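You operate a simulated robot arm through the tools that you are given. There is no shell and no other tool. Be economical: measure what you need, move in short steps, check, and stop when the job is done.

The job below is to be done with a simulated two-armed robot. You get a single attempt, and the scene is never put back.

JOB
On the service table, fold the blue cloth in half, so that its two long edges meet.

The check looks at the end state, three seconds after you hand in, the way a careful person would. Anything else that was tipped, shoved, dropped, spilled or broken makes it a failure. Flat cloth is picked up by pressing the open fingertips on it (5 to 10 N) and closing them slowly along it; thin cloth reads only 2 to 8 mm in the jaws.

ROBOT AND FRAMES
Two 7-joint arms with two-finger parallel grippers on one trunk, on a base that drives. Base frame: it is fixed to the floor where the robot stands at the start and does not move with it; the origin is under the middle of the robot, x ahead of it, y to its left, z up; the surface under the hand at the start is at about z = 0.86. Units: m, degrees, N and s.
The left shoulder is at the start at [0.07, 0.133, 1.151], the right one opposite. With the tool pointing down near the work surface each hand reaches from about 0.18 to 0.66 m from the robot's upright axis, wherever it stands, measured 20 degrees to its own side. Places, roughly: service table [0.5, -0.7, 0.9]. Payload 1.57 kg a hand.
The tool frame of a hand sits at the grasp point between the pads (the TCP): z along the fingers, y along the line on which they close. The tips reach 0.03 m beyond it. Largest opening 0.08 m; finger width 0.017, thickness 0.012; the body of the gripper, 0.04 by 0.082 m, starts 0.08 m behind the TCP.
Orientation is that of the tool frame in the base frame, as a unit quaternion [w, x, y, z]. With the fingers straight down and closing along the base's y, the tool's x points along the base's -x, its y along +y and its z along -z.

CONTROLS
- The arms move only by the tool send_rows. It takes "left_rows", "right_rows" or both (then of equal length, played together; a hand with none holds still); each is a list of rows, each a list of 7 numbers: the shift along the tool's x, y, z in m, then the turn, a rotation vector about the tool's x, y, z in degrees, then the opening, from 0 (shut) to 1 (fully open). In form: [[x, y, z, rx, ry, rz, fingers], ...]. A call has 1 to 12 rows; each row shifts and turns the commanded pose from where the row before left it, along the tool's axes as they then stand. Each row takes 0.2 s and may step no farther than 0.05 m and 8.6 degrees from the row before; otherwise, or with a gripper value out of range, the whole call is refused. A pose out of reach is approached as far as the arm can. The call stops where the force on the tool passes 40 N (or 10 N more than at its start, if that is more) or the arm is blocked; 0.2 s more then pass. The fingers move at their own pace (about 0.153 m/s each) and stop on an object; they squeeze with about 24 N. The grip force told is the motor's: it shows also when the fingers shut on nothing. Time passes only in rows, and 0.2 s behind the last, so rows that do not move let the fingers close. It gives the time, the measured TCP pose, the force on the tool (base axes), the opening and the grip force at its end, in the units of the frame above (readings bear some noise), with the torque about the TCP (base axes, N m) and any sound that the robot's microphone picked up.
- Cameras (640 x 400 px; columns grow to the right, rows downward): "scene" is now at [0.1229, 0.0171, 1.3537]; the picture's right is [0.21, -0.98, -0.00], its down [-0.78, -0.17, -0.60] and it looks along [0.59, 0.13, -0.80] (base axes); focal length 243 px, centre (320, 200). "left" rides on the left gripper at [0.072, 0.007, -0.122] in its tool frame; the picture's right is [-0.09, 1.00, 0.00], its down [-0.84, -0.08, -0.54] and it looks along [-0.54, -0.05, 0.84] (tool axes); focal length 238 px, centre (320, 200). "right" rides on the right gripper at [0.072, -0.007, -0.122] in its tool frame; the picture's right is [0.09, 1.00, 0.00], its down [-0.84, 0.08, -0.54] and it looks along [-0.54, 0.05, 0.84] (tool axes); focal length 238 px, centre (320, 200). There is no depth. A picture from a camera that has moved, and an enlarged one, comes with that camera's place and axes in the base frame and with its lens.
- get_image(camera): a new picture of that camera. The clock stands still meanwhile.
- slide_trunk(by): slides the trunk up (or, below 0, down) by that many m; the arms and the scene camera ride with it, the base frame stays. It gives what a move gives, with no picture.
- drive_base(legs): drives the robot by 1 to 6 legs, each [ahead, left, turn to the left] in m, m and degrees, along the robot's own axes; the way and the turn of a leg run together, so that a leg with both is an arc; at most 1.5 m and 180 degrees a leg. The arms and the cameras ride along, it lands a little off, and it stops where it bumps. It gives what a move gives.
- aim_head(pan, tilt): turns the head with the scene camera to pan (to the left, within 86 degrees either way) and tilt (down, from -29 to 69), counted from straight ahead of the robot. It gives what a move gives.
- zoom(camera, box): a new picture of the part [left, top, right, bottom] of that camera's present view, enlarged. The clock stands still meanwhile.
- sign_off(): hands the job in; it is judged then, once.

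Work in short steps. Places have to be worked out from the pictures, the camera data and where the tool is seen: move nearer, look again, correct. Check each grasp and each placing, and mend what went wrong. You have 120 turns and 92 pictures in all, those below and enlarged ones among them. Open the grippers and draw the arms clear of the work before you hand the job in, unless the task says otherwise; then end with one line.

The tools are called after "Emit:" as a command line: name --argument value ..., lists and objects as JSON in quotes. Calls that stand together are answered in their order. send_rows: Moves the arms, as the interface text tells. Its arguments: {"type":"object","properties":{"left_rows":{"type":"array","items":{"type":"array","items":{"type":"number"}}},"right_rows":{"type":"array","items":{"type":"array","items":{"type":"number"}}}},"required":[]} The other tools are called the same way: slide_trunk (by) slides the trunk up or down; drive_base (legs) drives the base; aim_head (pan, tilt) turns the head that bears the scene camera; get_image (camera) takes a picture; zoom (camera, box) takes an enlarged picture of a part of a camera's view; sign_off () hands the job in.

At the start:

```text
t: 0.0
left_eef_pos: [0.4455, 0.0694, 1.0399]
left_tool_rot: [0.001, -0.001, 1.0, 0.0]
left_wrist_force: [0.2, 0.5, 0.1]
left_ft_torque: [0.01, -0.01, 0.02]
left_gripper_width: 0.08
left_grasp_force: 0.0
right_eef_pos: [0.4594, -0.28, 1.0071]
right_tool_rot: [0.0, 0.0, 1.0, -0.001]
right_wrist_force: [0.2, -0.5, 0.5]
right_ft_torque: [0.04, 0.02, -0.02]
right_gripper_width: 0.0799
right_grasp_force: 0.0
trunk travel left (down, up): [-0.725, 0.215]
robot x, y, heading: [-0.0009, -0.0009, 0.0]
head pan, tilt: [12.3, 53.2]
```

scene: 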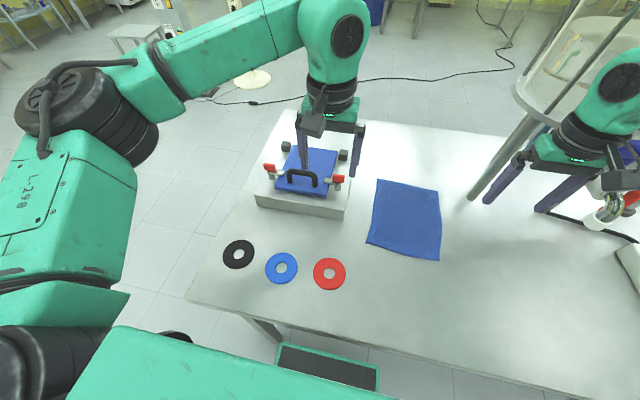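
right: 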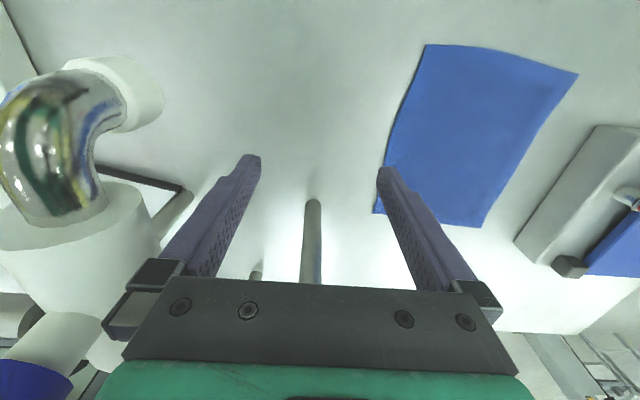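
left: 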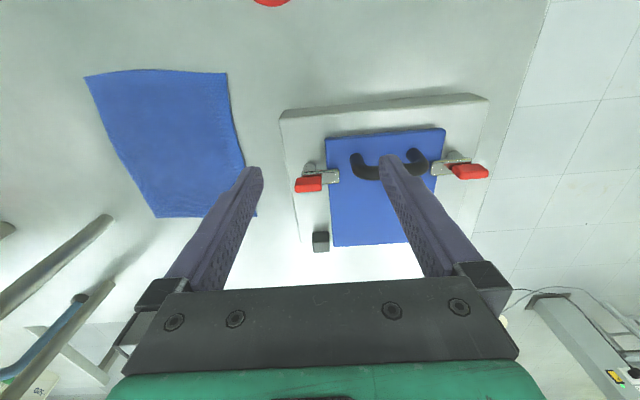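

I'll look closer at the cloth and what surrounds it before moving. The cloth is roughly x 0.38–0.59, y −0.03 to −0.20.

Emit:
zoom --camera "scene" --box '[240, 110, 520, 285]'

Emit:
aim_head --pan -40 --tilt 40

Emit:
get_image --camera "scene"

```text
2.29 times, centred on (380, 198) of scene
camera zoom: at [0.1229, 0.0171, 1.3537], right [0.21, -0.98, 0.0], down [-0.78, -0.17, -0.6], along [0.59, 0.13, -0.8], focal length 555 px, centre (183, 206)
```

zoom: 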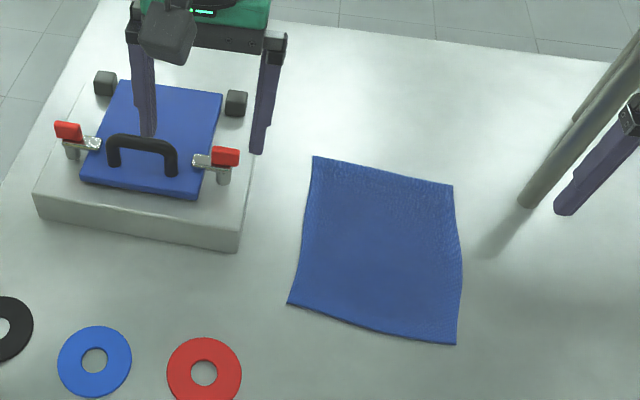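

```text
t: 1.2
left_eef_pos: [0.4436, 0.0695, 1.0396]
left_tool_rot: [0.0, -0.001, 1.0, 0.0]
left_wrist_force: [-0.5, 0.0, 0.5]
left_ft_torque: [0.0, 0.02, 0.02]
left_gripper_width: 0.0799
left_grasp_force: 0.1
right_eef_pos: [0.4616, -0.2817, 1.0069]
right_tool_rot: [0.0, 0.0, 1.0, 0.0]
right_wrist_force: [-0.1, 0.3, 0.5]
right_ft_torque: [0.02, -0.02, 0.01]
right_gripper_width: 0.0802
right_grasp_force: 0.1
trunk travel left (down, up): [-0.725, 0.215]
robot x, y, heading: [0.0002, -0.0001, -0.2]
head pan, tilt: [-40.0, 40.0]
```

```text
87 pictures are left
camera scene: at [0.1158, -0.0532, 1.372], right [-0.64, -0.77, 0.0], down [-0.49, 0.41, -0.77], along [0.59, -0.49, -0.64], focal length 243 px, centre (320, 200)
```

scene: 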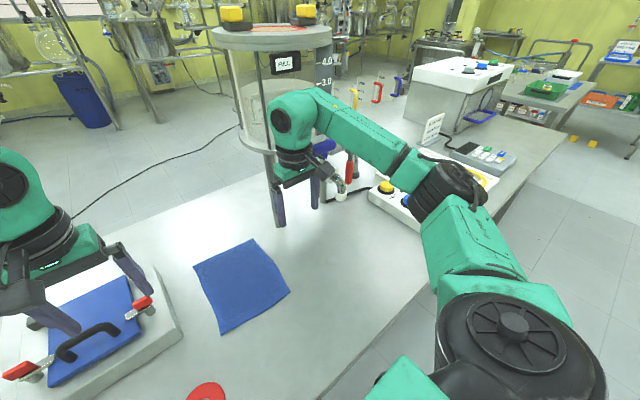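

There is only one cloth. I'll fold its right edge (y≈−0.195) over to the left edge (y≈−0.035), with the left hand at the far corner and the right hand at the near one. First I pull the right hand in, away from the vessel stand, so I can shift the base right for reach.

Emit:
send_rows --right_rows '[[0.02, 0.0, -0.02, 0, 0, 0, 1], [0.02, 0.02, -0.02, 0, 0, 0, 1], [0.01, 0.03, -0.01, 0, 0, 0, 1], [0.01, 0.03, 0, 0, 0, 0, 1], [0, 0, 0, 0, 0, 0, 1]]'

Emit:
drive_base --legs '[[0, -0.1, 0]]'

Emit:
aim_head --pan 0 --tilt 55

Emit:
get_image --camera "scene"

```text
t: 2.4
left_eef_pos: [0.4433, 0.0691, 1.0394]
left_tool_rot: [0.0, -0.001, 1.0, 0.001]
left_wrist_force: [0.1, 0.3, -0.2]
left_ft_torque: [0.01, 0.01, -0.02]
left_gripper_width: 0.0801
left_grasp_force: 0.1
right_eef_pos: [0.3993, -0.2036, 1.0576]
right_tool_rot: [0.0, 0.0, 1.0, 0.0]
right_wrist_force: [0.1, 0.3, -1.2]
right_ft_torque: [-0.02, 0.01, -0.02]
right_gripper_width: 0.0802
right_grasp_force: 0.1
trunk travel left (down, up): [-0.725, 0.215]
robot x, y, heading: [0.0047, -0.0056, -0.2]
head pan, tilt: [-40.0, 40.0]
```

```text
t: 3.6
left_eef_pos: [0.4445, -0.0297, 1.0387]
left_tool_rot: [0.001, -0.001, 1.0, 0.0]
left_wrist_force: [-0.4, 0.1, 0.6]
left_ft_torque: [0.02, 0.01, 0.01]
left_gripper_width: 0.0799
left_grasp_force: 0.0
right_eef_pos: [0.3992, -0.303, 1.0576]
right_tool_rot: [0.001, 0.0, 1.0, 0.001]
right_wrist_force: [-0.5, 3.4, 3.6]
right_ft_torque: [0.03, -0.02, 0.02]
right_gripper_width: 0.0769
right_grasp_force: 0.0
trunk travel left (down, up): [-0.725, 0.215]
robot x, y, heading: [0.0003, -0.1, 0.0]
head pan, tilt: [-40.0, 40.0]
```

```text
t: 4.6
left_eef_pos: [0.4453, -0.0281, 1.0392]
left_tool_rot: [0.0, 0.0, 1.0, -0.001]
left_wrist_force: [-0.5, -0.1, -0.4]
left_ft_torque: [0.01, 0.04, -0.02]
left_gripper_width: 0.08
left_grasp_force: 0.1
right_eef_pos: [0.3995, -0.3018, 1.0572]
right_tool_rot: [0.001, -0.001, 1.0, 0.0]
right_wrist_force: [-0.3, 0.5, -0.7]
right_ft_torque: [0.04, -0.03, 0.04]
right_gripper_width: 0.0787
right_grasp_force: 0.0
trunk travel left (down, up): [-0.725, 0.215]
robot x, y, heading: [0.0006, -0.1001, -0.1]
head pan, tilt: [0.0, 55.0]
```

```text
86 pictures are left
camera scene: at [0.1228, -0.0975, 1.3514], right [0.0, -1.0, 0.0], down [-0.82, 0.0, -0.57], along [0.57, 0.0, -0.82], focal length 243 px, centre (320, 200)
```

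scene: 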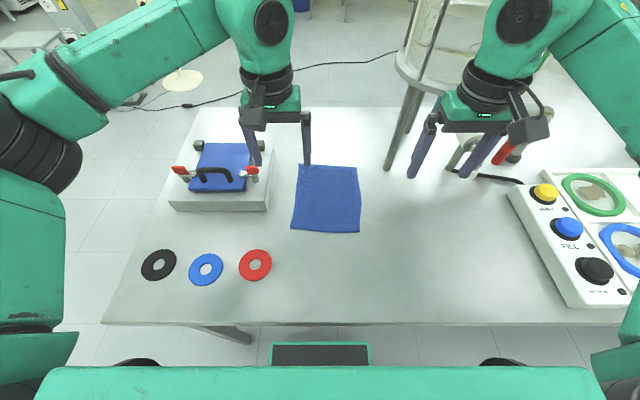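

The right gripper's width and force wobbled during the drive, so I'll check that it isn't touching the fixture next to it.

Emit:
get_image --camera "right"

Emit:
zoom --camera "scene" --box '[240, 120, 480, 270]'

```text
85 pictures are left
camera right: at [0.3294, -0.3101, 1.1799], right [-0.09, 1.0, 0.0], down [0.84, 0.08, 0.54], along [0.54, 0.05, -0.84], focal length 238 px, centre (320, 200)
```

right: 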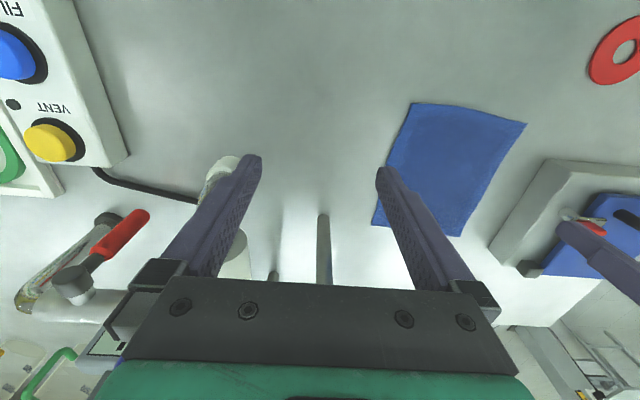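

```text
2.67 times, centred on (360, 195) of scene
camera zoom: at [0.1228, -0.0975, 1.3514], right [0.0, -1.0, 0.0], down [-0.82, 0.0, -0.57], along [0.57, 0.0, -0.82], focal length 648 px, centre (213, 213)
```

zoom: 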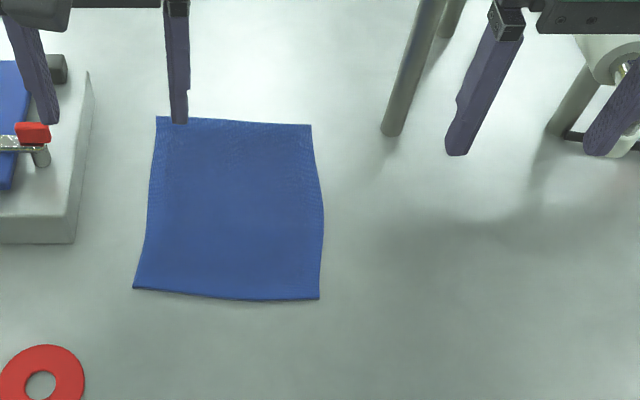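

Nothing is touching. Corners: far-left (.586,−.040), far-right (.574,−.198), near-right (.376,−.187), near-left (.386,−.029). I'll bring both hands to hover above the right edge with the fingers partly open.

Emit:
send_rows --left_rows '[[-0.039, 0, 0, 0, 0, 0, 0.6], [-0.039, 0, 0, 0, 0, 0, 0.375], [-0.039, 0, 0, 0, 0, 0, 0.375], [0, -0.0375, 0.02, 0, 0, 0, 0.375], [0, -0.0375, 0.02, 0, 0, 0, 0.375], [0, -0.0375, 0.02, 0, 0, 0, 0.375], [0, -0.0375, 0.02, 0, 0, 0, 0.375], [0, 0, 0, 0, 0, 0, 0.375]]' --right_rows '[[0.01, 0, 0, 0, 0, 0, 0.6], [0, 0, 0.01, 0, 0, 0, 0.375], [0, 0.02, 0.01, 0, 0, 0, 0.375], [0, 0.03, 0.02, 0, 0, 0, 0.375], [0, 0.04, 0.02, 0, 0, 0, 0.375], [0, 0.042, 0.02, 0, 0, 0, 0.375], [0, 0, 0.015, 0, 0, 0, 0.375], [0, 0, 0, 0, 0, 0, 0.375]]'

Emit:
get_image --camera "scene"

Emit:
get_image --camera "left"

Emit:
get_image --camera "right"

```text
t: 6.4
left_eef_pos: [0.5354, -0.1657, 0.9569]
left_tool_rot: [0.0, -0.002, 1.0, 0.0]
left_wrist_force: [0.5, 1.0, -0.4]
left_ft_torque: [-0.01, -0.03, 0.01]
left_gripper_width: 0.0302
left_grasp_force: 0.1
left hand out of reach, approached as far as the arm can: row 6, 7
right_eef_pos: [0.3904, -0.1691, 0.9641]
right_tool_rot: [0.0, 0.0, 1.0, 0.0]
right_wrist_force: [0.3, -0.1, -0.9]
right_ft_torque: [0.02, 0.01, 0.0]
right_gripper_width: 0.0299
right_grasp_force: 0.1
trunk travel left (down, up): [-0.725, 0.215]
robot x, y, heading: [0.0017, -0.0971, 0.0]
head pan, tilt: [0.0, 55.0]
```

```text
83 pictures are left
camera scene: at [0.1229, -0.0976, 1.3513], right [0.0, -1.0, 0.0], down [-0.82, 0.0, -0.57], along [0.57, 0.0, -0.82], focal length 243 px, centre (320, 200)
```

scene: 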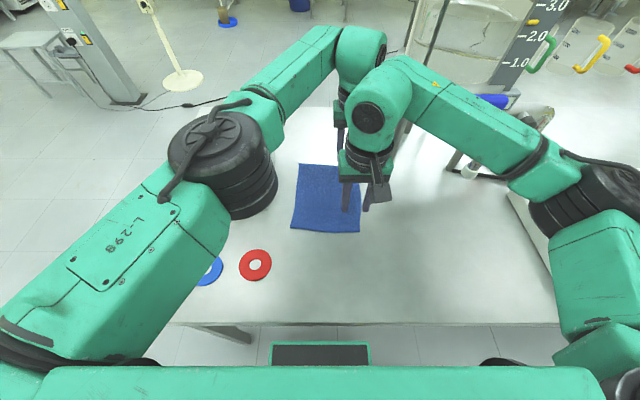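

```text
82 pictures are left
camera left: at [0.4644, -0.1595, 1.0792], right [0.09, 1.0, 0.0], down [0.84, -0.07, 0.54], along [0.54, -0.05, -0.84], focal length 238 px, centre (320, 200)
```

left: 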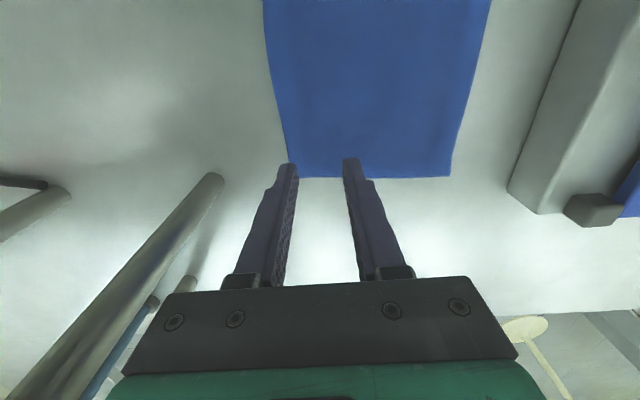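

```text
81 pictures are left
camera right: at [0.3196, -0.1777, 1.0865], right [-0.09, 1.0, 0.0], down [0.84, 0.08, 0.54], along [0.54, 0.05, -0.84], focal length 238 px, centre (320, 200)
```

right: 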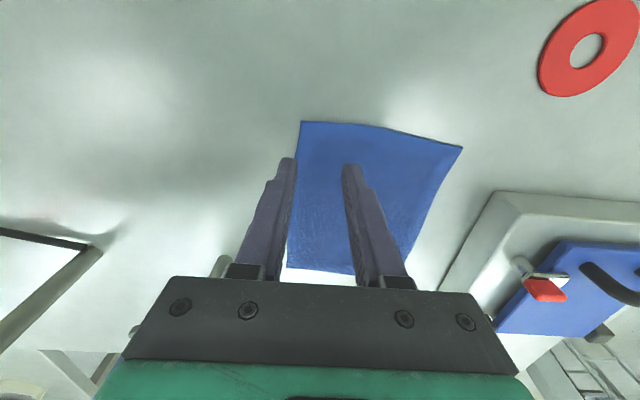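

The left arm ran out of reach. I'll pull both hands back and shift the base another 0.1 m to the right, so the left shoulder is closer to the far corner.

Emit:
send_rows --left_rows '[[0, 0.03, -0.03, 0, 0, 0, 0.375], [0, 0.04, -0.03, 0, 0, 0, 0.375], [0.04, 0.04, -0.02, 0, 0, 0, 0.375], [0.04, 0.03, 0, 0, 0, 0, 0.375], [0.04, 0, 0, 0, 0, 0, 0.375], [0, 0, 0, 0, 0, 0, 0.375]]' --right_rows '[[0, -0.01, -0.03, 0, 0, 0, 0.375], [0, -0.01, -0.03, 0, 0, 0, 0.375], [0.01, 0, -0.02, 0, 0, 0, 0.375], [0.01, 0, 0, 0, 0, 0, 0.375], [0, 0, 0, 0, 0, 0, 0.375], [0, 0, 0, 0, 0, 0, 0.375]]'

Emit:
drive_base --legs '[[0, -0.1, 0]]'

Emit:
get_image --camera "scene"

```text
refused: row 3 steps farther than a row can; nothing moved
```

```text
t: 7.6
left_eef_pos: [0.5352, -0.2488, 0.9574]
left_tool_rot: [-0.002, -0.008, 1.0, 0.006]
left_wrist_force: [-0.3, -0.1, 0.2]
left_ft_torque: [0.03, 0.0, 0.03]
left_gripper_width: 0.0298
left_grasp_force: 0.0
right_eef_pos: [0.3895, -0.2576, 0.9634]
right_tool_rot: [0.0, 0.0, 1.0, 0.0]
right_wrist_force: [0.0, -1.0, 0.3]
right_ft_torque: [0.03, -0.03, 0.0]
right_gripper_width: 0.0299
right_grasp_force: 0.1
trunk travel left (down, up): [-0.725, 0.215]
robot x, y, heading: [0.0023, -0.185, 0.1]
head pan, tilt: [0.0, 55.0]
stopped in leg 1: the force on the tool passed its limit at 71 N (the readings are from after the stop); the commanded pose is now the measured one
```

```text
80 pictures are left
camera scene: at [0.122, -0.1861, 1.3514], right [0.0, -1.0, 0.0], down [-0.82, 0.0, -0.57], along [0.57, 0.0, -0.82], focal length 243 px, centre (320, 200)
```

scene: 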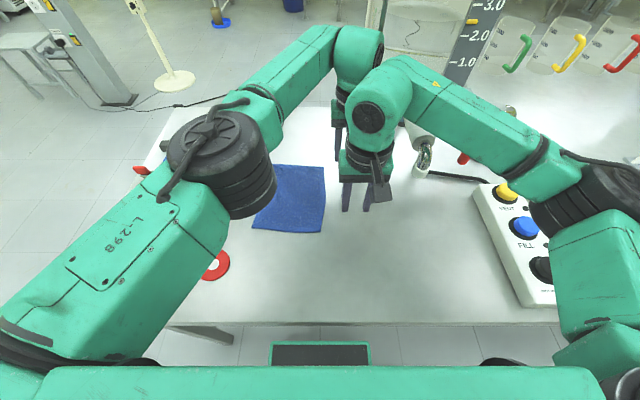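

That was my mistake: the arm call was refused, but the drive I sent with it still ran, and the left hand bumped the stand's leg. I'll back that hand off gently and check whether the stand moved.

Emit:
send_rows --left_rows '[[0, 0.02, 0, 0, 0, 0, 0.375], [0, 0.04, 0, 0, 0, 0, 0.375], [0, 0.04, -0.02, 0, 0, 0, 0.375], [0, 0.04, -0.02, 0, 0, 0, 0.375], [0, 0.04, -0.02, 0, 0, 0, 0.375], [0, 0, 0, 0, 0, 0, 0.375]]'

Emit:
get_image --camera "scene"

Emit:
get_image --camera "left"

```text
t: 9.0
left_eef_pos: [0.5344, -0.0669, 1.0203]
left_tool_rot: [-0.004, -0.007, 1.0, 0.005]
left_wrist_force: [0.1, -0.4, 0.5]
left_ft_torque: [-0.02, 0.01, 0.01]
left_gripper_width: 0.0299
left_grasp_force: 0.0
right_eef_pos: [0.3904, -0.2564, 0.9636]
right_tool_rot: [-0.001, 0.001, 1.0, 0.0]
right_wrist_force: [0.1, 0.3, -0.3]
right_ft_torque: [-0.01, -0.01, 0.0]
right_gripper_width: 0.0303
right_grasp_force: 0.1
trunk travel left (down, up): [-0.725, 0.215]
robot x, y, heading: [-0.0042, -0.1814, -0.1]
head pan, tilt: [0.0, 55.0]
```

```text
79 pictures are left
camera scene: at [0.1233, -0.1839, 1.3513], right [0.0, -1.0, 0.0], down [-0.82, 0.0, -0.57], along [0.57, 0.0, -0.82], focal length 243 px, centre (320, 200)
```

scene: 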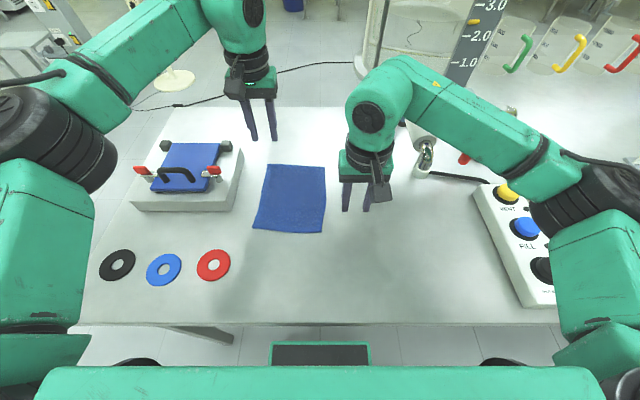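

```text
78 pictures are left
camera left: at [0.4654, -0.0621, 1.143], right [0.08, 1.0, 0.01], down [0.84, -0.07, 0.54], along [0.53, -0.03, -0.84], focal length 238 px, centre (320, 200)
```

left: 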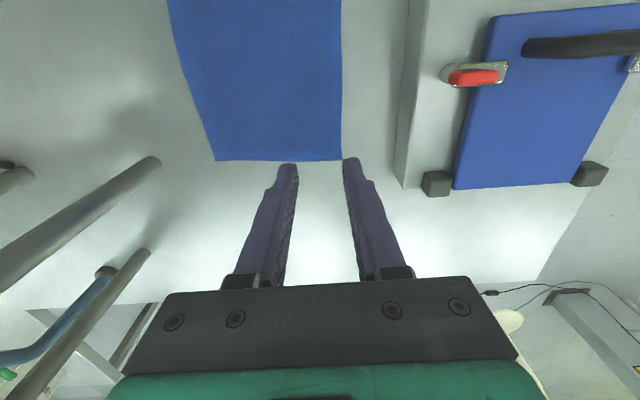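

The leg's foot still works out at (0.57, −0.282), the same as before, so the stand did not move. The base is now at y≈−0.18, which gives enough reach, so I hover over the edge again.

Emit:
send_rows --left_rows '[[-0.014, -0.02, 0.01, 0, 0, 0, 0.375], [-0.014, -0.03, 0.02, 0, 0, 0, 0.375], [0, -0.03, 0.02, 0, 0, 0, 0.375], [0, -0.031, 0.02, 0, 0, 0, 0.375], [0, 0, 0, 0, 0, 0, 0.375], [0, 0, 0, 0, 0, 0, 0.375]]' --right_rows '[[0, 0.02, 0, 0, 0, 0, 0.375], [0, 0.03, 0, 0, 0, 0, 0.375], [0, 0.037, 0.013, 0, 0, 0, 0.375], [0, 0, 0, 0, 0, 0, 0.375], [0, 0, 0, 0, 0, 0, 0.375], [0, 0, 0, 0, 0, 0, 0.375]]'

```text
t: 10.4
left_eef_pos: [0.5631, -0.1755, 0.9495]
left_tool_rot: [-0.004, -0.008, 1.0, 0.005]
left_wrist_force: [-0.7, -0.8, 0.8]
left_ft_torque: [0.03, 0.04, 0.0]
left_gripper_width: 0.0302
left_grasp_force: 0.1
right_eef_pos: [0.3916, -0.1685, 0.9518]
right_tool_rot: [0.0, 0.002, 1.0, 0.0]
right_wrist_force: [-0.4, -0.3, 0.8]
right_ft_torque: [-0.02, -0.02, 0.02]
right_gripper_width: 0.03
right_grasp_force: 0.2
trunk travel left (down, up): [-0.725, 0.215]
robot x, y, heading: [0.0035, -0.1866, 0.1]
head pan, tilt: [0.0, 55.0]
```

Both hands are in position. I lower them to about 1.5 cm above the cloth and look.

Emit:
send_rows --left_rows '[[0, 0, 0.02, 0, 0, 0, 0.375], [0, 0, 0.02, 0, 0, 0, 0.375], [0, 0, 0.004, 0, 0, 0, 0.375], [0, 0, 0, 0, 0, 0, 0.375]]' --right_rows '[[0, 0, 0.02, 0, 0, 0, 0.375], [0, 0, 0.02, 0, 0, 0, 0.375], [0, 0, 0.006, 0, 0, 0, 0.375], [0, 0, 0, 0, 0, 0, 0.375]]'

Emit:
get_image --camera "left"

Emit:
get_image --camera "right"

Emit:
get_image --camera "scene"

```text
t: 11.4
left_eef_pos: [0.5623, -0.176, 0.9045]
left_tool_rot: [-0.003, -0.008, 1.0, 0.005]
left_wrist_force: [-0.4, -0.7, -1.0]
left_ft_torque: [0.01, -0.01, -0.02]
left_gripper_width: 0.0303
left_grasp_force: 0.0
right_eef_pos: [0.3905, -0.1681, 0.905]
right_tool_rot: [-0.001, 0.001, 1.0, 0.0]
right_wrist_force: [0.9, 0.5, -0.5]
right_ft_torque: [0.03, 0.01, 0.0]
right_gripper_width: 0.0301
right_grasp_force: 0.1
trunk travel left (down, up): [-0.725, 0.215]
robot x, y, heading: [0.0033, -0.1835, -0.0]
head pan, tilt: [0.0, 55.0]
```

```text
77 pictures are left
camera left: at [0.4924, -0.1717, 1.0259], right [0.08, 1.0, 0.01], down [0.84, -0.07, 0.54], along [0.53, -0.03, -0.84], focal length 238 px, centre (320, 200)
```

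left: 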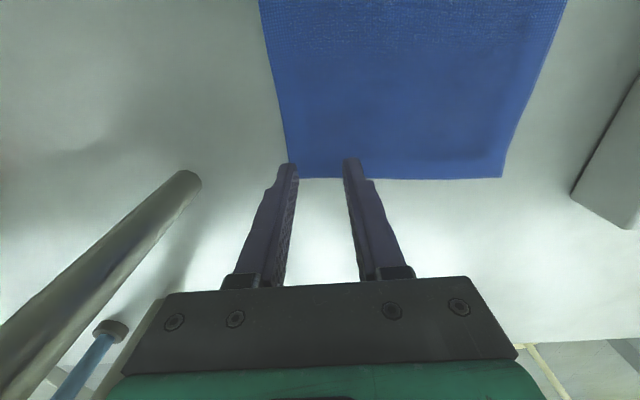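

```text
76 pictures are left
camera right: at [0.3208, -0.1759, 1.0272], right [-0.09, 1.0, 0.0], down [0.84, 0.08, 0.54], along [0.54, 0.05, -0.84], focal length 238 px, centre (320, 200)
```

right: 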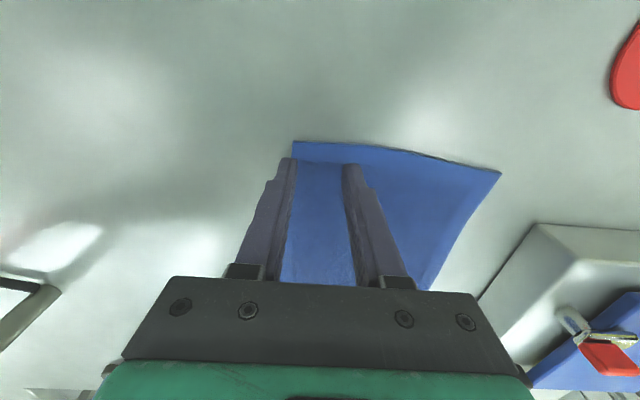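

```text
75 pictures are left
camera scene: at [0.1232, -0.1827, 1.3513], right [0.0, -1.0, 0.0], down [-0.82, 0.0, -0.57], along [0.57, 0.0, -0.82], focal length 243 px, centre (320, 200)
```

scene: 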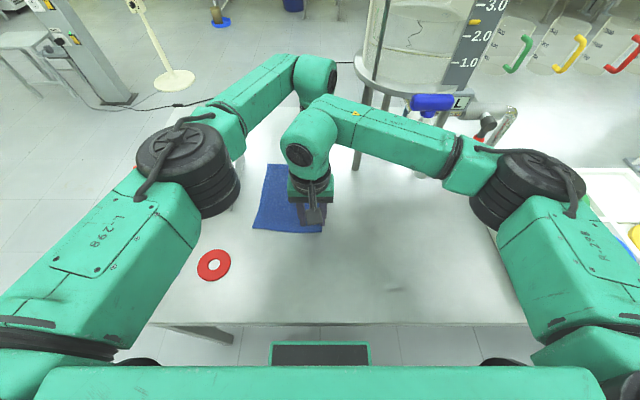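

The cloth corners are confirmed at far-right (.574,−.200) and near-right (.380,−.190). I shift both hands about 4 mm toward the edge and come down to just above contact.

Emit:
send_rows --left_rows '[[0.005, -0.004, 0, 0, 0, 0, 0.375], [0, 0, 0.008, 0, 0, 0, 0.375], [0, 0, 0.004, 0, 0, 0, 0.375], [0, 0, 0.002, 0, 0, 0, 0.375], [0, 0, 0, 0, 0, 0, 0.375]]' --right_rows '[[-0.0035, -0.004, 0, 0, 0, 0, 0.375], [0, 0, 0.008, 0, 0, 0, 0.375], [0, 0, 0.004, 0, 0, 0, 0.375], [0, 0, 0.002, 0, 0, 0, 0.375], [0, 0, 0, 0, 0, 0, 0.375]]'

```text
t: 12.6
left_eef_pos: [0.5555, -0.1801, 0.8922]
left_tool_rot: [-0.001, -0.008, 1.0, 0.005]
left_wrist_force: [3.1, -1.4, 19.5]
left_ft_torque: [0.07, -0.14, 0.02]
left_gripper_width: 0.03
left_grasp_force: 0.0
right_eef_pos: [0.393, -0.1722, 0.8923]
right_tool_rot: [0.001, 0.001, 1.0, 0.001]
right_wrist_force: [1.8, -0.2, 7.7]
right_ft_torque: [0.1, -0.05, -0.02]
right_gripper_width: 0.03
right_grasp_force: 0.1
trunk travel left (down, up): [-0.725, 0.215]
robot x, y, heading: [-0.0004, -0.1839, -0.1]
head pan, tilt: [0.0, 55.0]
```

Contact: right 7.7 N, left 19.5 N. I ease the left up 1 mm to get into the 5–10 N range before closing.

Emit:
send_rows --left_rows '[[0, 0, -0.001, 0, 0, 0, 0.375], [0, 0, 0, 0, 0, 0, 0.375]]'

```text
t: 13.2
left_eef_pos: [0.5563, -0.181, 0.8922]
left_tool_rot: [-0.003, -0.008, 1.0, 0.004]
left_wrist_force: [3.4, -0.6, 15.9]
left_ft_torque: [0.04, -0.09, -0.03]
left_gripper_width: 0.0298
left_grasp_force: 0.0
right_eef_pos: [0.3944, -0.1708, 0.8932]
right_tool_rot: [0.002, 0.002, 1.0, 0.001]
right_wrist_force: [1.3, 0.7, 10.5]
right_ft_torque: [0.11, -0.05, -0.01]
right_gripper_width: 0.0297
right_grasp_force: 0.2
trunk travel left (down, up): [-0.725, 0.215]
robot x, y, heading: [0.0003, -0.1793, 0.0]
head pan, tilt: [0.0, 55.0]
```

The left is still at 16 N, so I raise it 2 mm more and the right a touch.

Emit:
send_rows --left_rows '[[0, 0, -0.002, 0, 0, 0, 0.375], [0, 0, 0, 0, 0, 0, 0.375]]' --right_rows '[[0, 0, -0.0005, 0, 0, 0, 0.375], [0, 0, 0, 0, 0, 0, 0.375]]'

```text
t: 13.8
left_eef_pos: [0.5558, -0.1797, 0.8927]
left_tool_rot: [-0.003, -0.008, 1.0, 0.006]
left_wrist_force: [-0.4, -1.5, 4.8]
left_ft_torque: [0.0, 0.02, 0.0]
left_gripper_width: 0.0297
left_grasp_force: 0.0
right_eef_pos: [0.3937, -0.1718, 0.8931]
right_tool_rot: [0.0, 0.001, 1.0, 0.0]
right_wrist_force: [1.8, 1.4, 13.2]
right_ft_torque: [0.15, 0.0, -0.02]
right_gripper_width: 0.0299
right_grasp_force: 0.0
trunk travel left (down, up): [-0.725, 0.215]
robot x, y, heading: [0.001, -0.1849, 0.2]
head pan, tilt: [0.0, 55.0]
```

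I trim each hand slightly and then close both slowly along the cloth.

Emit:
send_rows --left_rows '[[0, 0, 0.0006, 0, 0, 0, 0.375], [0, 0, 0, 0, 0, 0, 0.335], [0, 0, 0, 0, 0, 0, 0.295], [0, 0, 0, 0, 0, 0, 0.255], [0, 0, 0, 0, 0, 0, 0.215], [0, 0, 0, 0, 0, 0, 0.175], [0, 0, 0, 0, 0, 0, 0.135], [0, 0, 0, 0, 0, 0, 0.095], [0, 0, 0, 0, 0, 0, 0.055], [0, 0, 0, 0, 0, 0, 0.02], [0, 0, 0, 0, 0, 0, 0], [0, 0, 0, 0, 0, 0, 0]]' --right_rows '[[0, 0, -0.001, 0, 0, 0, 0.375], [0, 0, 0, 0, 0, 0, 0.335], [0, 0, 0, 0, 0, 0, 0.295], [0, 0, 0, 0, 0, 0, 0.255], [0, 0, 0, 0, 0, 0, 0.215], [0, 0, 0, 0, 0, 0, 0.175], [0, 0, 0, 0, 0, 0, 0.135], [0, 0, 0, 0, 0, 0, 0.095], [0, 0, 0, 0, 0, 0, 0.055], [0, 0, 0, 0, 0, 0, 0.02], [0, 0, 0, 0, 0, 0, 0], [0, 0, 0, 0, 0, 0, 0]]'

Emit:
get_image --camera "left"

Emit:
get_image --camera "right"

```text
t: 16.4
left_eef_pos: [0.5567, -0.1802, 0.8928]
left_tool_rot: [-0.003, -0.008, 1.0, 0.005]
left_wrist_force: [-0.7, 0.3, 5.9]
left_ft_torque: [0.04, 0.02, -0.03]
left_gripper_width: 0.0037
left_grasp_force: 24.4
right_eef_pos: [0.3938, -0.1722, 0.894]
right_tool_rot: [0.001, 0.001, 1.0, 0.0]
right_wrist_force: [0.6, 0.9, 5.7]
right_ft_torque: [0.04, 0.01, -0.01]
right_gripper_width: 0.0039
right_grasp_force: 23.8
trunk travel left (down, up): [-0.725, 0.215]
robot x, y, heading: [0.0001, -0.1833, -0.1]
head pan, tilt: [0.0, 55.0]
```

```text
74 pictures are left
camera left: at [0.4862, -0.1758, 1.0154], right [0.08, 1.0, 0.01], down [0.84, -0.07, 0.54], along [0.54, -0.03, -0.84], focal length 238 px, centre (320, 200)
```

left: 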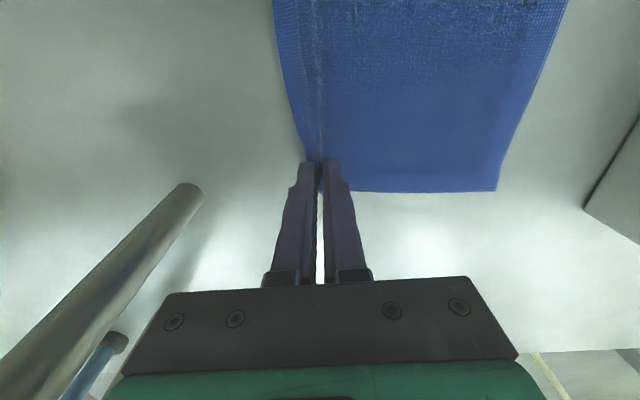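

```text
73 pictures are left
camera right: at [0.3229, -0.1803, 1.0156], right [-0.09, 1.0, 0.0], down [0.84, 0.08, 0.54], along [0.54, 0.05, -0.84], focal length 238 px, centre (320, 200)
```

right: 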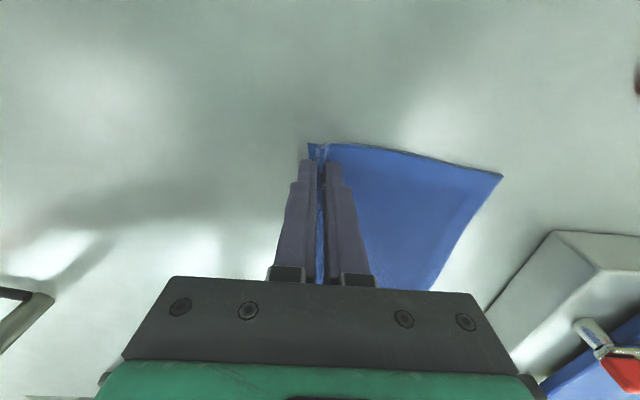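

Both grasps hold, but a 3 cm opening makes a tall ridge that would curl the edge after folding. I open slowly while still pressed, so the cloth flattens, and then re-grip with a smaller pinch right at the edge.

Emit:
send_rows --left_rows '[[0, 0, 0, 0, 0, 0, 0.04], [0, 0, 0, 0, 0, 0, 0.08], [0, 0, 0, 0, 0, 0, 0.12], [0, 0, 0, 0, 0, 0, 0.16], [0, 0, 0, 0, 0, 0, 0.2], [0, 0, 0, 0, 0, 0, 0.24], [0, 0, 0, 0, 0, 0, 0.28], [0, 0, 0, 0, 0, 0, 0.32], [0, 0, 0, 0, 0, 0, 0.36], [0, 0, 0, 0, 0, 0, 0.4], [0, 0, 0, 0, 0, 0, 0.4], [0, 0, -0.015, 0, 0, 0, 0.4]]' --right_rows '[[0, 0, 0, 0, 0, 0, 0.04], [0, 0, 0, 0, 0, 0, 0.08], [0, 0, 0, 0, 0, 0, 0.12], [0, 0, 0, 0, 0, 0, 0.16], [0, 0, 0, 0, 0, 0, 0.2], [0, 0, 0, 0, 0, 0, 0.24], [0, 0, 0, 0, 0, 0, 0.28], [0, 0, 0, 0, 0, 0, 0.32], [0, 0, 0, 0, 0, 0, 0.36], [0, 0, 0, 0, 0, 0, 0.4], [0, 0, 0, 0, 0, 0, 0.4], [0, 0, -0.015, 0, 0, 0, 0.4]]'

Emit:
get_image --camera "left"

Emit:
get_image --camera "right"

```text
t: 19.0
left_eef_pos: [0.5567, -0.1798, 0.9068]
left_tool_rot: [-0.003, -0.008, 1.0, 0.006]
left_wrist_force: [-0.4, 0.2, 0.2]
left_ft_torque: [-0.02, 0.01, 0.0]
left_gripper_width: 0.032
left_grasp_force: 0.0
right_eef_pos: [0.3935, -0.1749, 0.9078]
right_tool_rot: [0.0, 0.001, 1.0, 0.0]
right_wrist_force: [-0.9, 0.2, 0.3]
right_ft_torque: [0.03, 0.01, 0.02]
right_gripper_width: 0.0322
right_grasp_force: 0.1
trunk travel left (down, up): [-0.725, 0.215]
robot x, y, heading: [0.0013, -0.1842, 0.2]
head pan, tilt: [0.0, 55.0]
```

```text
72 pictures are left
camera left: at [0.4874, -0.1757, 1.0297], right [0.08, 1.0, 0.01], down [0.84, -0.07, 0.54], along [0.53, -0.03, -0.84], focal length 238 px, centre (320, 200)
```

left: 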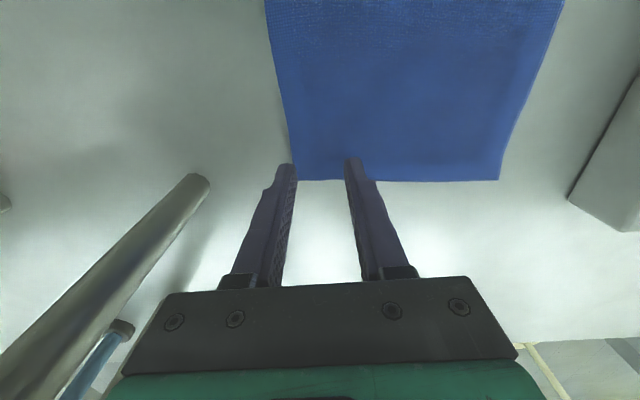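

```text
71 pictures are left
camera right: at [0.3243, -0.1815, 1.0297], right [-0.09, 1.0, 0.0], down [0.84, 0.08, 0.54], along [0.54, 0.05, -0.84], focal length 238 px, centre (320, 200)
```

right: 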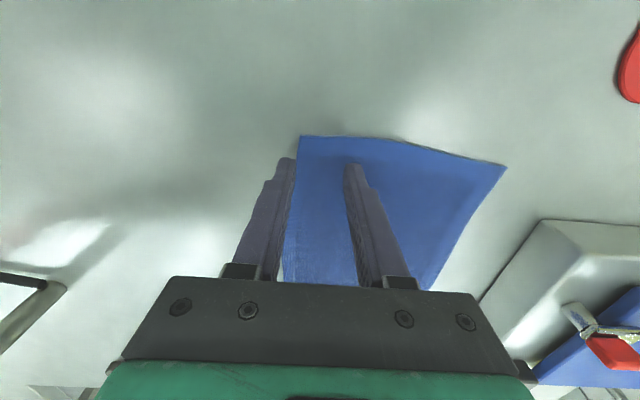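

The cloth is flat again, with its edge at y≈−.200 (left hand) and −.1915 (right hand). I shift outward about 1 cm, narrow the opening to 16 mm so the outer fingers sit right at the edge, and press down.

Emit:
send_rows --left_rows '[[0, -0.0105, 0, 0, 0, 0, 0.2], [0, 0, 0, 0, 0, 0, 0.2], [0, 0, 0.01, 0, 0, 0, 0.2], [0, 0, 0.0045, 0, 0, 0, 0.2], [0, 0, 0, 0, 0, 0, 0.2]]' --right_rows '[[0, -0.009, 0, 0, 0, 0, 0.2], [0, 0, 0, 0, 0, 0, 0.2], [0, 0, 0.01, 0, 0, 0, 0.2], [0, 0, 0.0045, 0, 0, 0, 0.2], [0, 0, 0, 0, 0, 0, 0.2]]'

Emit:
get_image --camera "left"

Emit:
get_image --camera "right"

```text
t: 20.2
left_eef_pos: [0.5575, -0.1915, 0.8944]
left_tool_rot: [-0.003, -0.008, 1.0, 0.005]
left_wrist_force: [-0.1, -0.3, 1.8]
left_ft_torque: [-0.01, 0.0, -0.01]
left_gripper_width: 0.0159
left_grasp_force: 0.2
right_eef_pos: [0.3934, -0.1828, 0.8922]
right_tool_rot: [0.001, 0.002, 1.0, 0.0]
right_wrist_force: [0.4, -0.2, 5.8]
right_ft_torque: [0.08, 0.01, -0.03]
right_gripper_width: 0.0163
right_grasp_force: 0.0
trunk travel left (down, up): [-0.725, 0.215]
robot x, y, heading: [0.0007, -0.1841, -0.1]
head pan, tilt: [0.0, 55.0]
```

```text
70 pictures are left
camera left: at [0.4871, -0.1864, 1.0161], right [0.08, 1.0, 0.01], down [0.84, -0.07, 0.54], along [0.54, -0.03, -0.84], focal length 238 px, centre (320, 200)
```

left: 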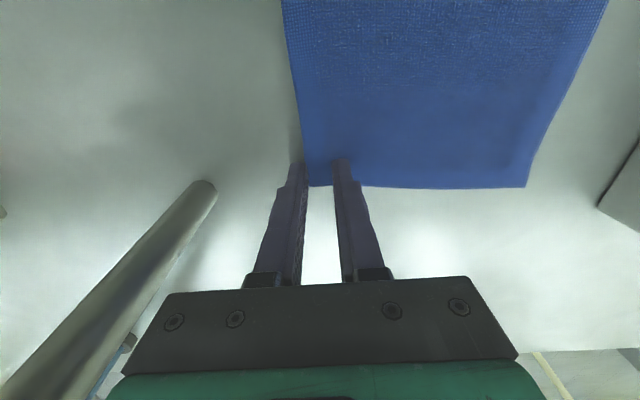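

```text
69 pictures are left
camera right: at [0.3233, -0.1899, 1.0158], right [-0.09, 1.0, 0.0], down [0.84, 0.08, 0.54], along [0.54, 0.05, -0.84], focal length 238 px, centre (320, 200)
```

right: 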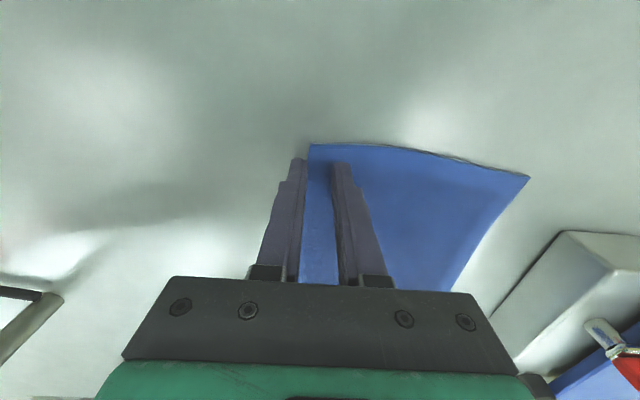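

The outer fingers sit right at the edge. I press the left a bit more and close both slowly.

Emit:
send_rows --left_rows '[[0, 0, 0.001, 0, 0, 0, 0.2], [0, 0, 0, 0, 0, 0, 0.17], [0, 0, 0, 0, 0, 0, 0.14], [0, 0, 0, 0, 0, 0, 0.11], [0, 0, 0, 0, 0, 0, 0.08], [0, 0, 0, 0, 0, 0, 0.05], [0, 0, 0, 0, 0, 0, 0.025], [0, 0, 0, 0, 0, 0, 0], [0, 0, 0, 0, 0, 0, 0]]' --right_rows '[[0, 0, 0, 0, 0, 0, 0.2], [0, 0, 0, 0, 0, 0, 0.17], [0, 0, 0, 0, 0, 0, 0.14], [0, 0, 0, 0, 0, 0, 0.11], [0, 0, 0, 0, 0, 0, 0.08], [0, 0, 0, 0, 0, 0, 0.05], [0, 0, 0, 0, 0, 0, 0.025], [0, 0, 0, 0, 0, 0, 0], [0, 0, 0, 0, 0, 0, 0]]'

Emit:
send_rows --left_rows '[[0, 0, -0.01, 0, 0, 0, 0], [0, 0, -0.01, 0, 0, 0, 0], [0, 0, 0, 0, 0, 0, 0]]' --right_rows '[[0, 0, -0.01, 0, 0, 0, 0], [0, 0, -0.01, 0, 0, 0, 0], [0, 0, 0, 0, 0, 0, 0]]'

Emit:
get_image --camera "left"

Emit:
get_image --camera "right"

```text
t: 22.2
left_eef_pos: [0.5574, -0.1896, 0.8931]
left_tool_rot: [-0.003, -0.008, 1.0, 0.006]
left_wrist_force: [0.0, 0.3, 5.7]
left_ft_torque: [0.01, 0.01, 0.0]
left_gripper_width: 0.0001
left_grasp_force: 20.9
right_eef_pos: [0.393, -0.1817, 0.8948]
right_tool_rot: [0.001, 0.001, 1.0, 0.0]
right_wrist_force: [0.4, 0.1, 4.7]
right_ft_torque: [0.05, 0.0, -0.02]
right_gripper_width: 0.0
right_grasp_force: 21.4
trunk travel left (down, up): [-0.725, 0.215]
robot x, y, heading: [0.001, -0.1821, -0.1]
head pan, tilt: [0.0, 55.0]
```

```text
t: 23.0
left_eef_pos: [0.5582, -0.1913, 0.9111]
left_tool_rot: [-0.004, -0.008, 1.0, 0.005]
left_wrist_force: [0.0, 0.1, -1.3]
left_ft_torque: [-0.02, -0.01, 0.02]
left_gripper_width: 0.0
left_grasp_force: 21.2
right_eef_pos: [0.3955, -0.1808, 0.9118]
right_tool_rot: [0.0, 0.001, 1.0, -0.001]
right_wrist_force: [0.5, 1.1, 1.2]
right_ft_torque: [0.04, -0.03, 0.01]
right_gripper_width: 0.0
right_grasp_force: 21.4
trunk travel left (down, up): [-0.725, 0.215]
robot x, y, heading: [0.0045, -0.1865, 0.3]
head pan, tilt: [0.0, 55.0]
```

```text
68 pictures are left
camera left: at [0.4884, -0.1869, 1.0342], right [0.08, 1.0, 0.01], down [0.84, -0.07, 0.54], along [0.53, -0.03, -0.84], focal length 238 px, centre (320, 200)
```

left: 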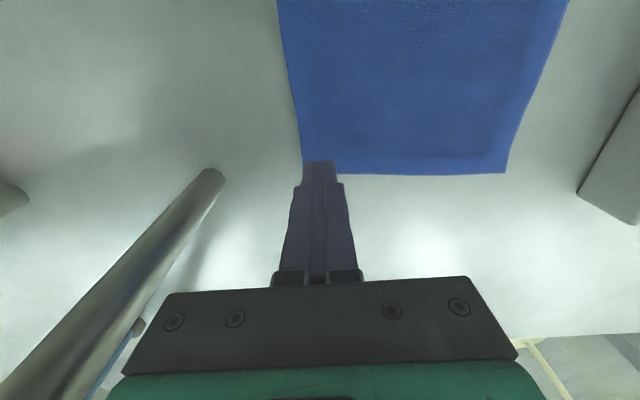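

```text
67 pictures are left
camera right: at [0.3242, -0.1897, 1.0355], right [-0.09, 1.0, 0.0], down [0.84, 0.08, 0.54], along [0.54, 0.05, -0.84], focal length 238 px, centre (320, 200)
```

right: 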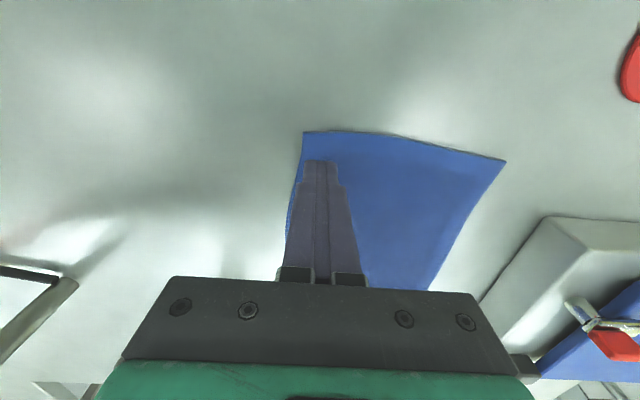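

The narrow pinch slipped off and the cloth is still flat. I'll try a middle setting: 22 mm opening, both fingertips on the cloth about 6 mm inside the edge, pressed a little harder.

Emit:
send_rows --left_rows '[[0, 0.0075, 0, 0, 0, 0, 0.275], [0, 0, 0, 0, 0, 0, 0.275], [0, 0, 0.012, 0, 0, 0, 0.275], [0, 0, 0.0085, 0, 0, 0, 0.275], [0, 0, 0, 0, 0, 0, 0.275]]' --right_rows '[[0, 0.0075, 0, 0, 0, 0, 0.275], [0, 0, 0, 0, 0, 0, 0.275], [0, 0, 0.012, 0, 0, 0, 0.275], [0, 0, 0.0085, 0, 0, 0, 0.275], [0, 0, 0, 0, 0, 0, 0.275]]'

```text
t: 24.2
left_eef_pos: [0.5563, -0.1838, 0.8922]
left_tool_rot: [-0.001, -0.007, 1.0, 0.005]
left_wrist_force: [2.5, -0.5, 16.7]
left_ft_torque: [-0.05, -0.08, -0.01]
left_gripper_width: 0.0219
left_grasp_force: 0.1
right_eef_pos: [0.393, -0.1739, 0.8944]
right_tool_rot: [0.001, 0.001, 1.0, -0.001]
right_wrist_force: [0.3, -0.6, 1.6]
right_ft_torque: [-0.01, 0.01, -0.01]
right_gripper_width: 0.0219
right_grasp_force: 0.1
trunk travel left (down, up): [-0.725, 0.215]
robot x, y, heading: [-0.0025, -0.1855, -0.1]
head pan, tilt: [0.0, 55.0]
```

Left is pressing 17 N and right 2 N, so I trim both.

Emit:
send_rows --left_rows '[[0, 0, -0.001, 0, 0, 0, 0.275], [0, 0, 0, 0, 0, 0, 0.275]]' --right_rows '[[0, 0, 0.0012, 0, 0, 0, 0.275], [0, 0, 0, 0, 0, 0, 0.275]]'

```text
t: 24.8
left_eef_pos: [0.5557, -0.1834, 0.8935]
left_tool_rot: [-0.002, -0.008, 1.0, 0.005]
left_wrist_force: [3.3, 0.5, 15.3]
left_ft_torque: [-0.03, -0.1, 0.02]
left_gripper_width: 0.0219
left_grasp_force: 0.2
right_eef_pos: [0.3935, -0.1738, 0.8926]
right_tool_rot: [0.002, 0.001, 1.0, 0.001]
right_wrist_force: [1.8, 0.0, 7.4]
right_ft_torque: [-0.01, -0.04, -0.01]
right_gripper_width: 0.022
right_grasp_force: 0.1
trunk travel left (down, up): [-0.725, 0.215]
robot x, y, heading: [0.0016, -0.1815, 0.2]
head pan, tilt: [0.0, 55.0]
```

Right is good at 7.4 N. I ease the left a bit more and then close both slowly.

Emit:
send_rows --left_rows '[[0, 0, -0.001, 0, 0, 0, 0.275], [0, 0, 0, 0, 0, 0, 0.245], [0, 0, 0, 0, 0, 0, 0.215], [0, 0, 0, 0, 0, 0, 0.185], [0, 0, 0, 0, 0, 0, 0.155], [0, 0, 0, 0, 0, 0, 0.125], [0, 0, 0, 0, 0, 0, 0.095], [0, 0, 0, 0, 0, 0, 0.065], [0, 0, 0, 0, 0, 0, 0.035], [0, 0, 0, 0, 0, 0, 0.01], [0, 0, 0, 0, 0, 0, 0], [0, 0, 0, 0, 0, 0, 0]]' --right_rows '[[0, 0, 0, 0, 0, 0, 0.275], [0, 0, 0, 0, 0, 0, 0.245], [0, 0, 0, 0, 0, 0, 0.215], [0, 0, 0, 0, 0, 0, 0.185], [0, 0, 0, 0, 0, 0, 0.155], [0, 0, 0, 0, 0, 0, 0.125], [0, 0, 0, 0, 0, 0, 0.095], [0, 0, 0, 0, 0, 0, 0.065], [0, 0, 0, 0, 0, 0, 0.035], [0, 0, 0, 0, 0, 0, 0.01], [0, 0, 0, 0, 0, 0, 0], [0, 0, 0, 0, 0, 0, 0]]'

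Emit:
get_image --camera "left"

Emit:
get_image --camera "right"

```text
t: 27.4
left_eef_pos: [0.5559, -0.1829, 0.8939]
left_tool_rot: [-0.001, -0.008, 1.0, 0.005]
left_wrist_force: [-0.5, 0.1, 2.0]
left_ft_torque: [-0.01, 0.01, 0.01]
left_gripper_width: 0.0038
left_grasp_force: 23.8
right_eef_pos: [0.3936, -0.1746, 0.8937]
right_tool_rot: [0.0, 0.001, 1.0, 0.001]
right_wrist_force: [2.1, -0.3, 16.8]
right_ft_torque: [0.0, -0.02, 0.02]
right_gripper_width: 0.0031
right_grasp_force: 24.5
trunk travel left (down, up): [-0.725, 0.215]
robot x, y, heading: [0.0002, -0.1854, 0.1]
head pan, tilt: [0.0, 55.0]
```

```text
66 pictures are left
camera left: at [0.4856, -0.1791, 1.0161], right [0.08, 1.0, 0.01], down [0.84, -0.07, 0.54], along [0.54, -0.03, -0.84], focal length 238 px, centre (320, 200)
```

left: 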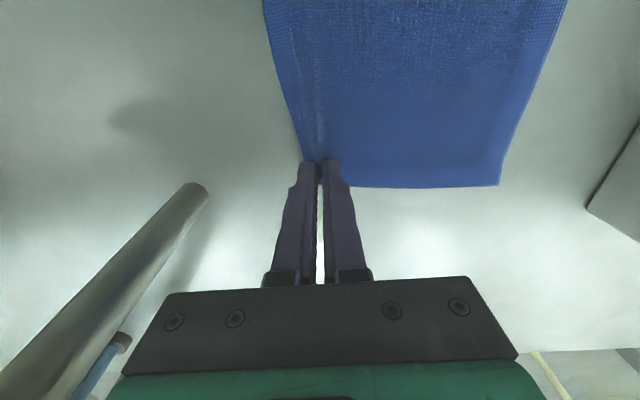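

```text
65 pictures are left
camera right: at [0.3224, -0.1823, 1.0154], right [-0.09, 1.0, 0.0], down [0.84, 0.08, 0.54], along [0.54, 0.05, -0.84], focal length 238 px, centre (320, 200)
```

right: 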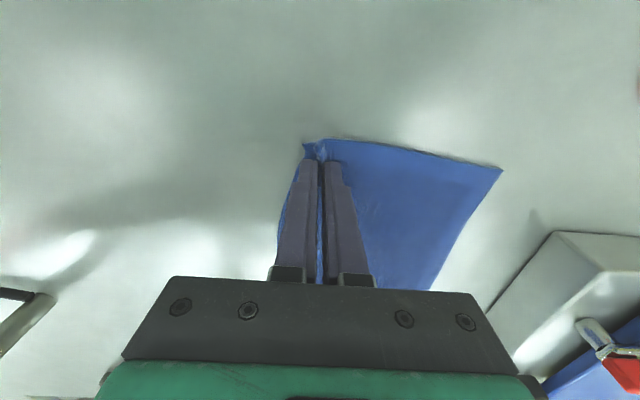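

Both hands are pinching (3.8 and 3.1 mm). I lift a little to confirm the hold.

Emit:
send_rows --left_rows '[[0, 0, -0.01, 0, 0, 0, 0], [0, 0.003, -0.01, 0, 0, 0, 0], [0, 0.005, -0.01, 0, 0, 0, 0], [0, 0, 0, 0, 0, 0, 0]]' --right_rows '[[0, 0, -0.01, 0, 0, 0, 0], [0, 0.003, -0.01, 0, 0, 0, 0], [0, 0.005, -0.01, 0, 0, 0, 0], [0, 0, 0, 0, 0, 0, 0]]'

Emit:
get_image --camera "left"

Emit:
get_image --camera "right"

```text
t: 28.4
left_eef_pos: [0.5578, -0.1756, 0.9223]
left_tool_rot: [-0.004, -0.007, 1.0, 0.005]
left_wrist_force: [-0.3, -0.5, 0.4]
left_ft_torque: [0.03, 0.0, -0.06]
left_gripper_width: 0.0039
left_grasp_force: 24.1
right_eef_pos: [0.3943, -0.1663, 0.9209]
right_tool_rot: [0.0, 0.001, 1.0, 0.0]
right_wrist_force: [0.8, -0.1, 0.7]
right_ft_torque: [0.02, -0.05, 0.0]
right_gripper_width: 0.0027
right_grasp_force: 23.7
trunk travel left (down, up): [-0.725, 0.215]
robot x, y, heading: [0.0024, -0.1822, 0.1]
head pan, tilt: [0.0, 55.0]
```

```text
64 pictures are left
camera left: at [0.4872, -0.1714, 1.045], right [0.08, 1.0, 0.01], down [0.84, -0.07, 0.54], along [0.53, -0.03, -0.84], focal length 238 px, centre (320, 200)
```

left: 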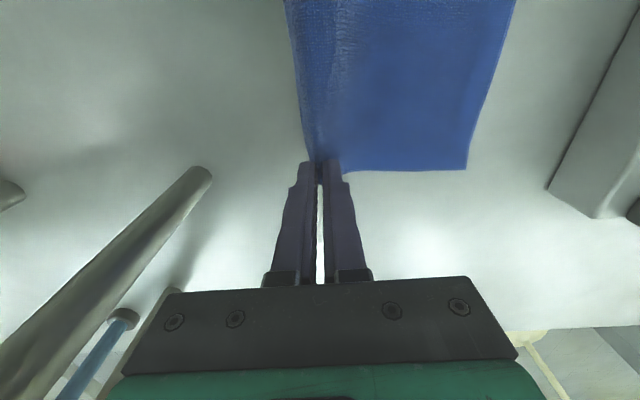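

```text
63 pictures are left
camera right: at [0.3246, -0.1743, 1.0435], right [-0.09, 1.0, 0.0], down [0.84, 0.08, 0.54], along [0.54, 0.05, -0.84], focal length 238 px, centre (320, 200)
```

right: 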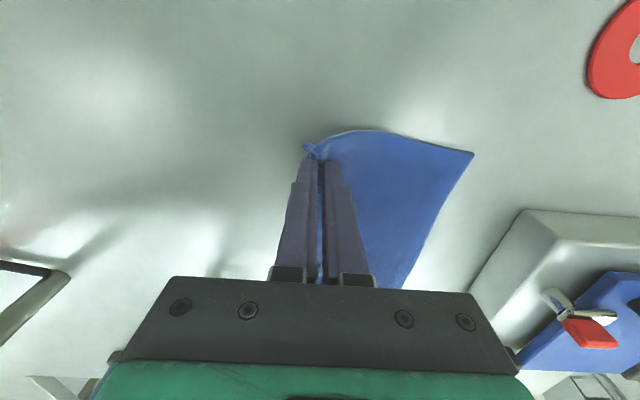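

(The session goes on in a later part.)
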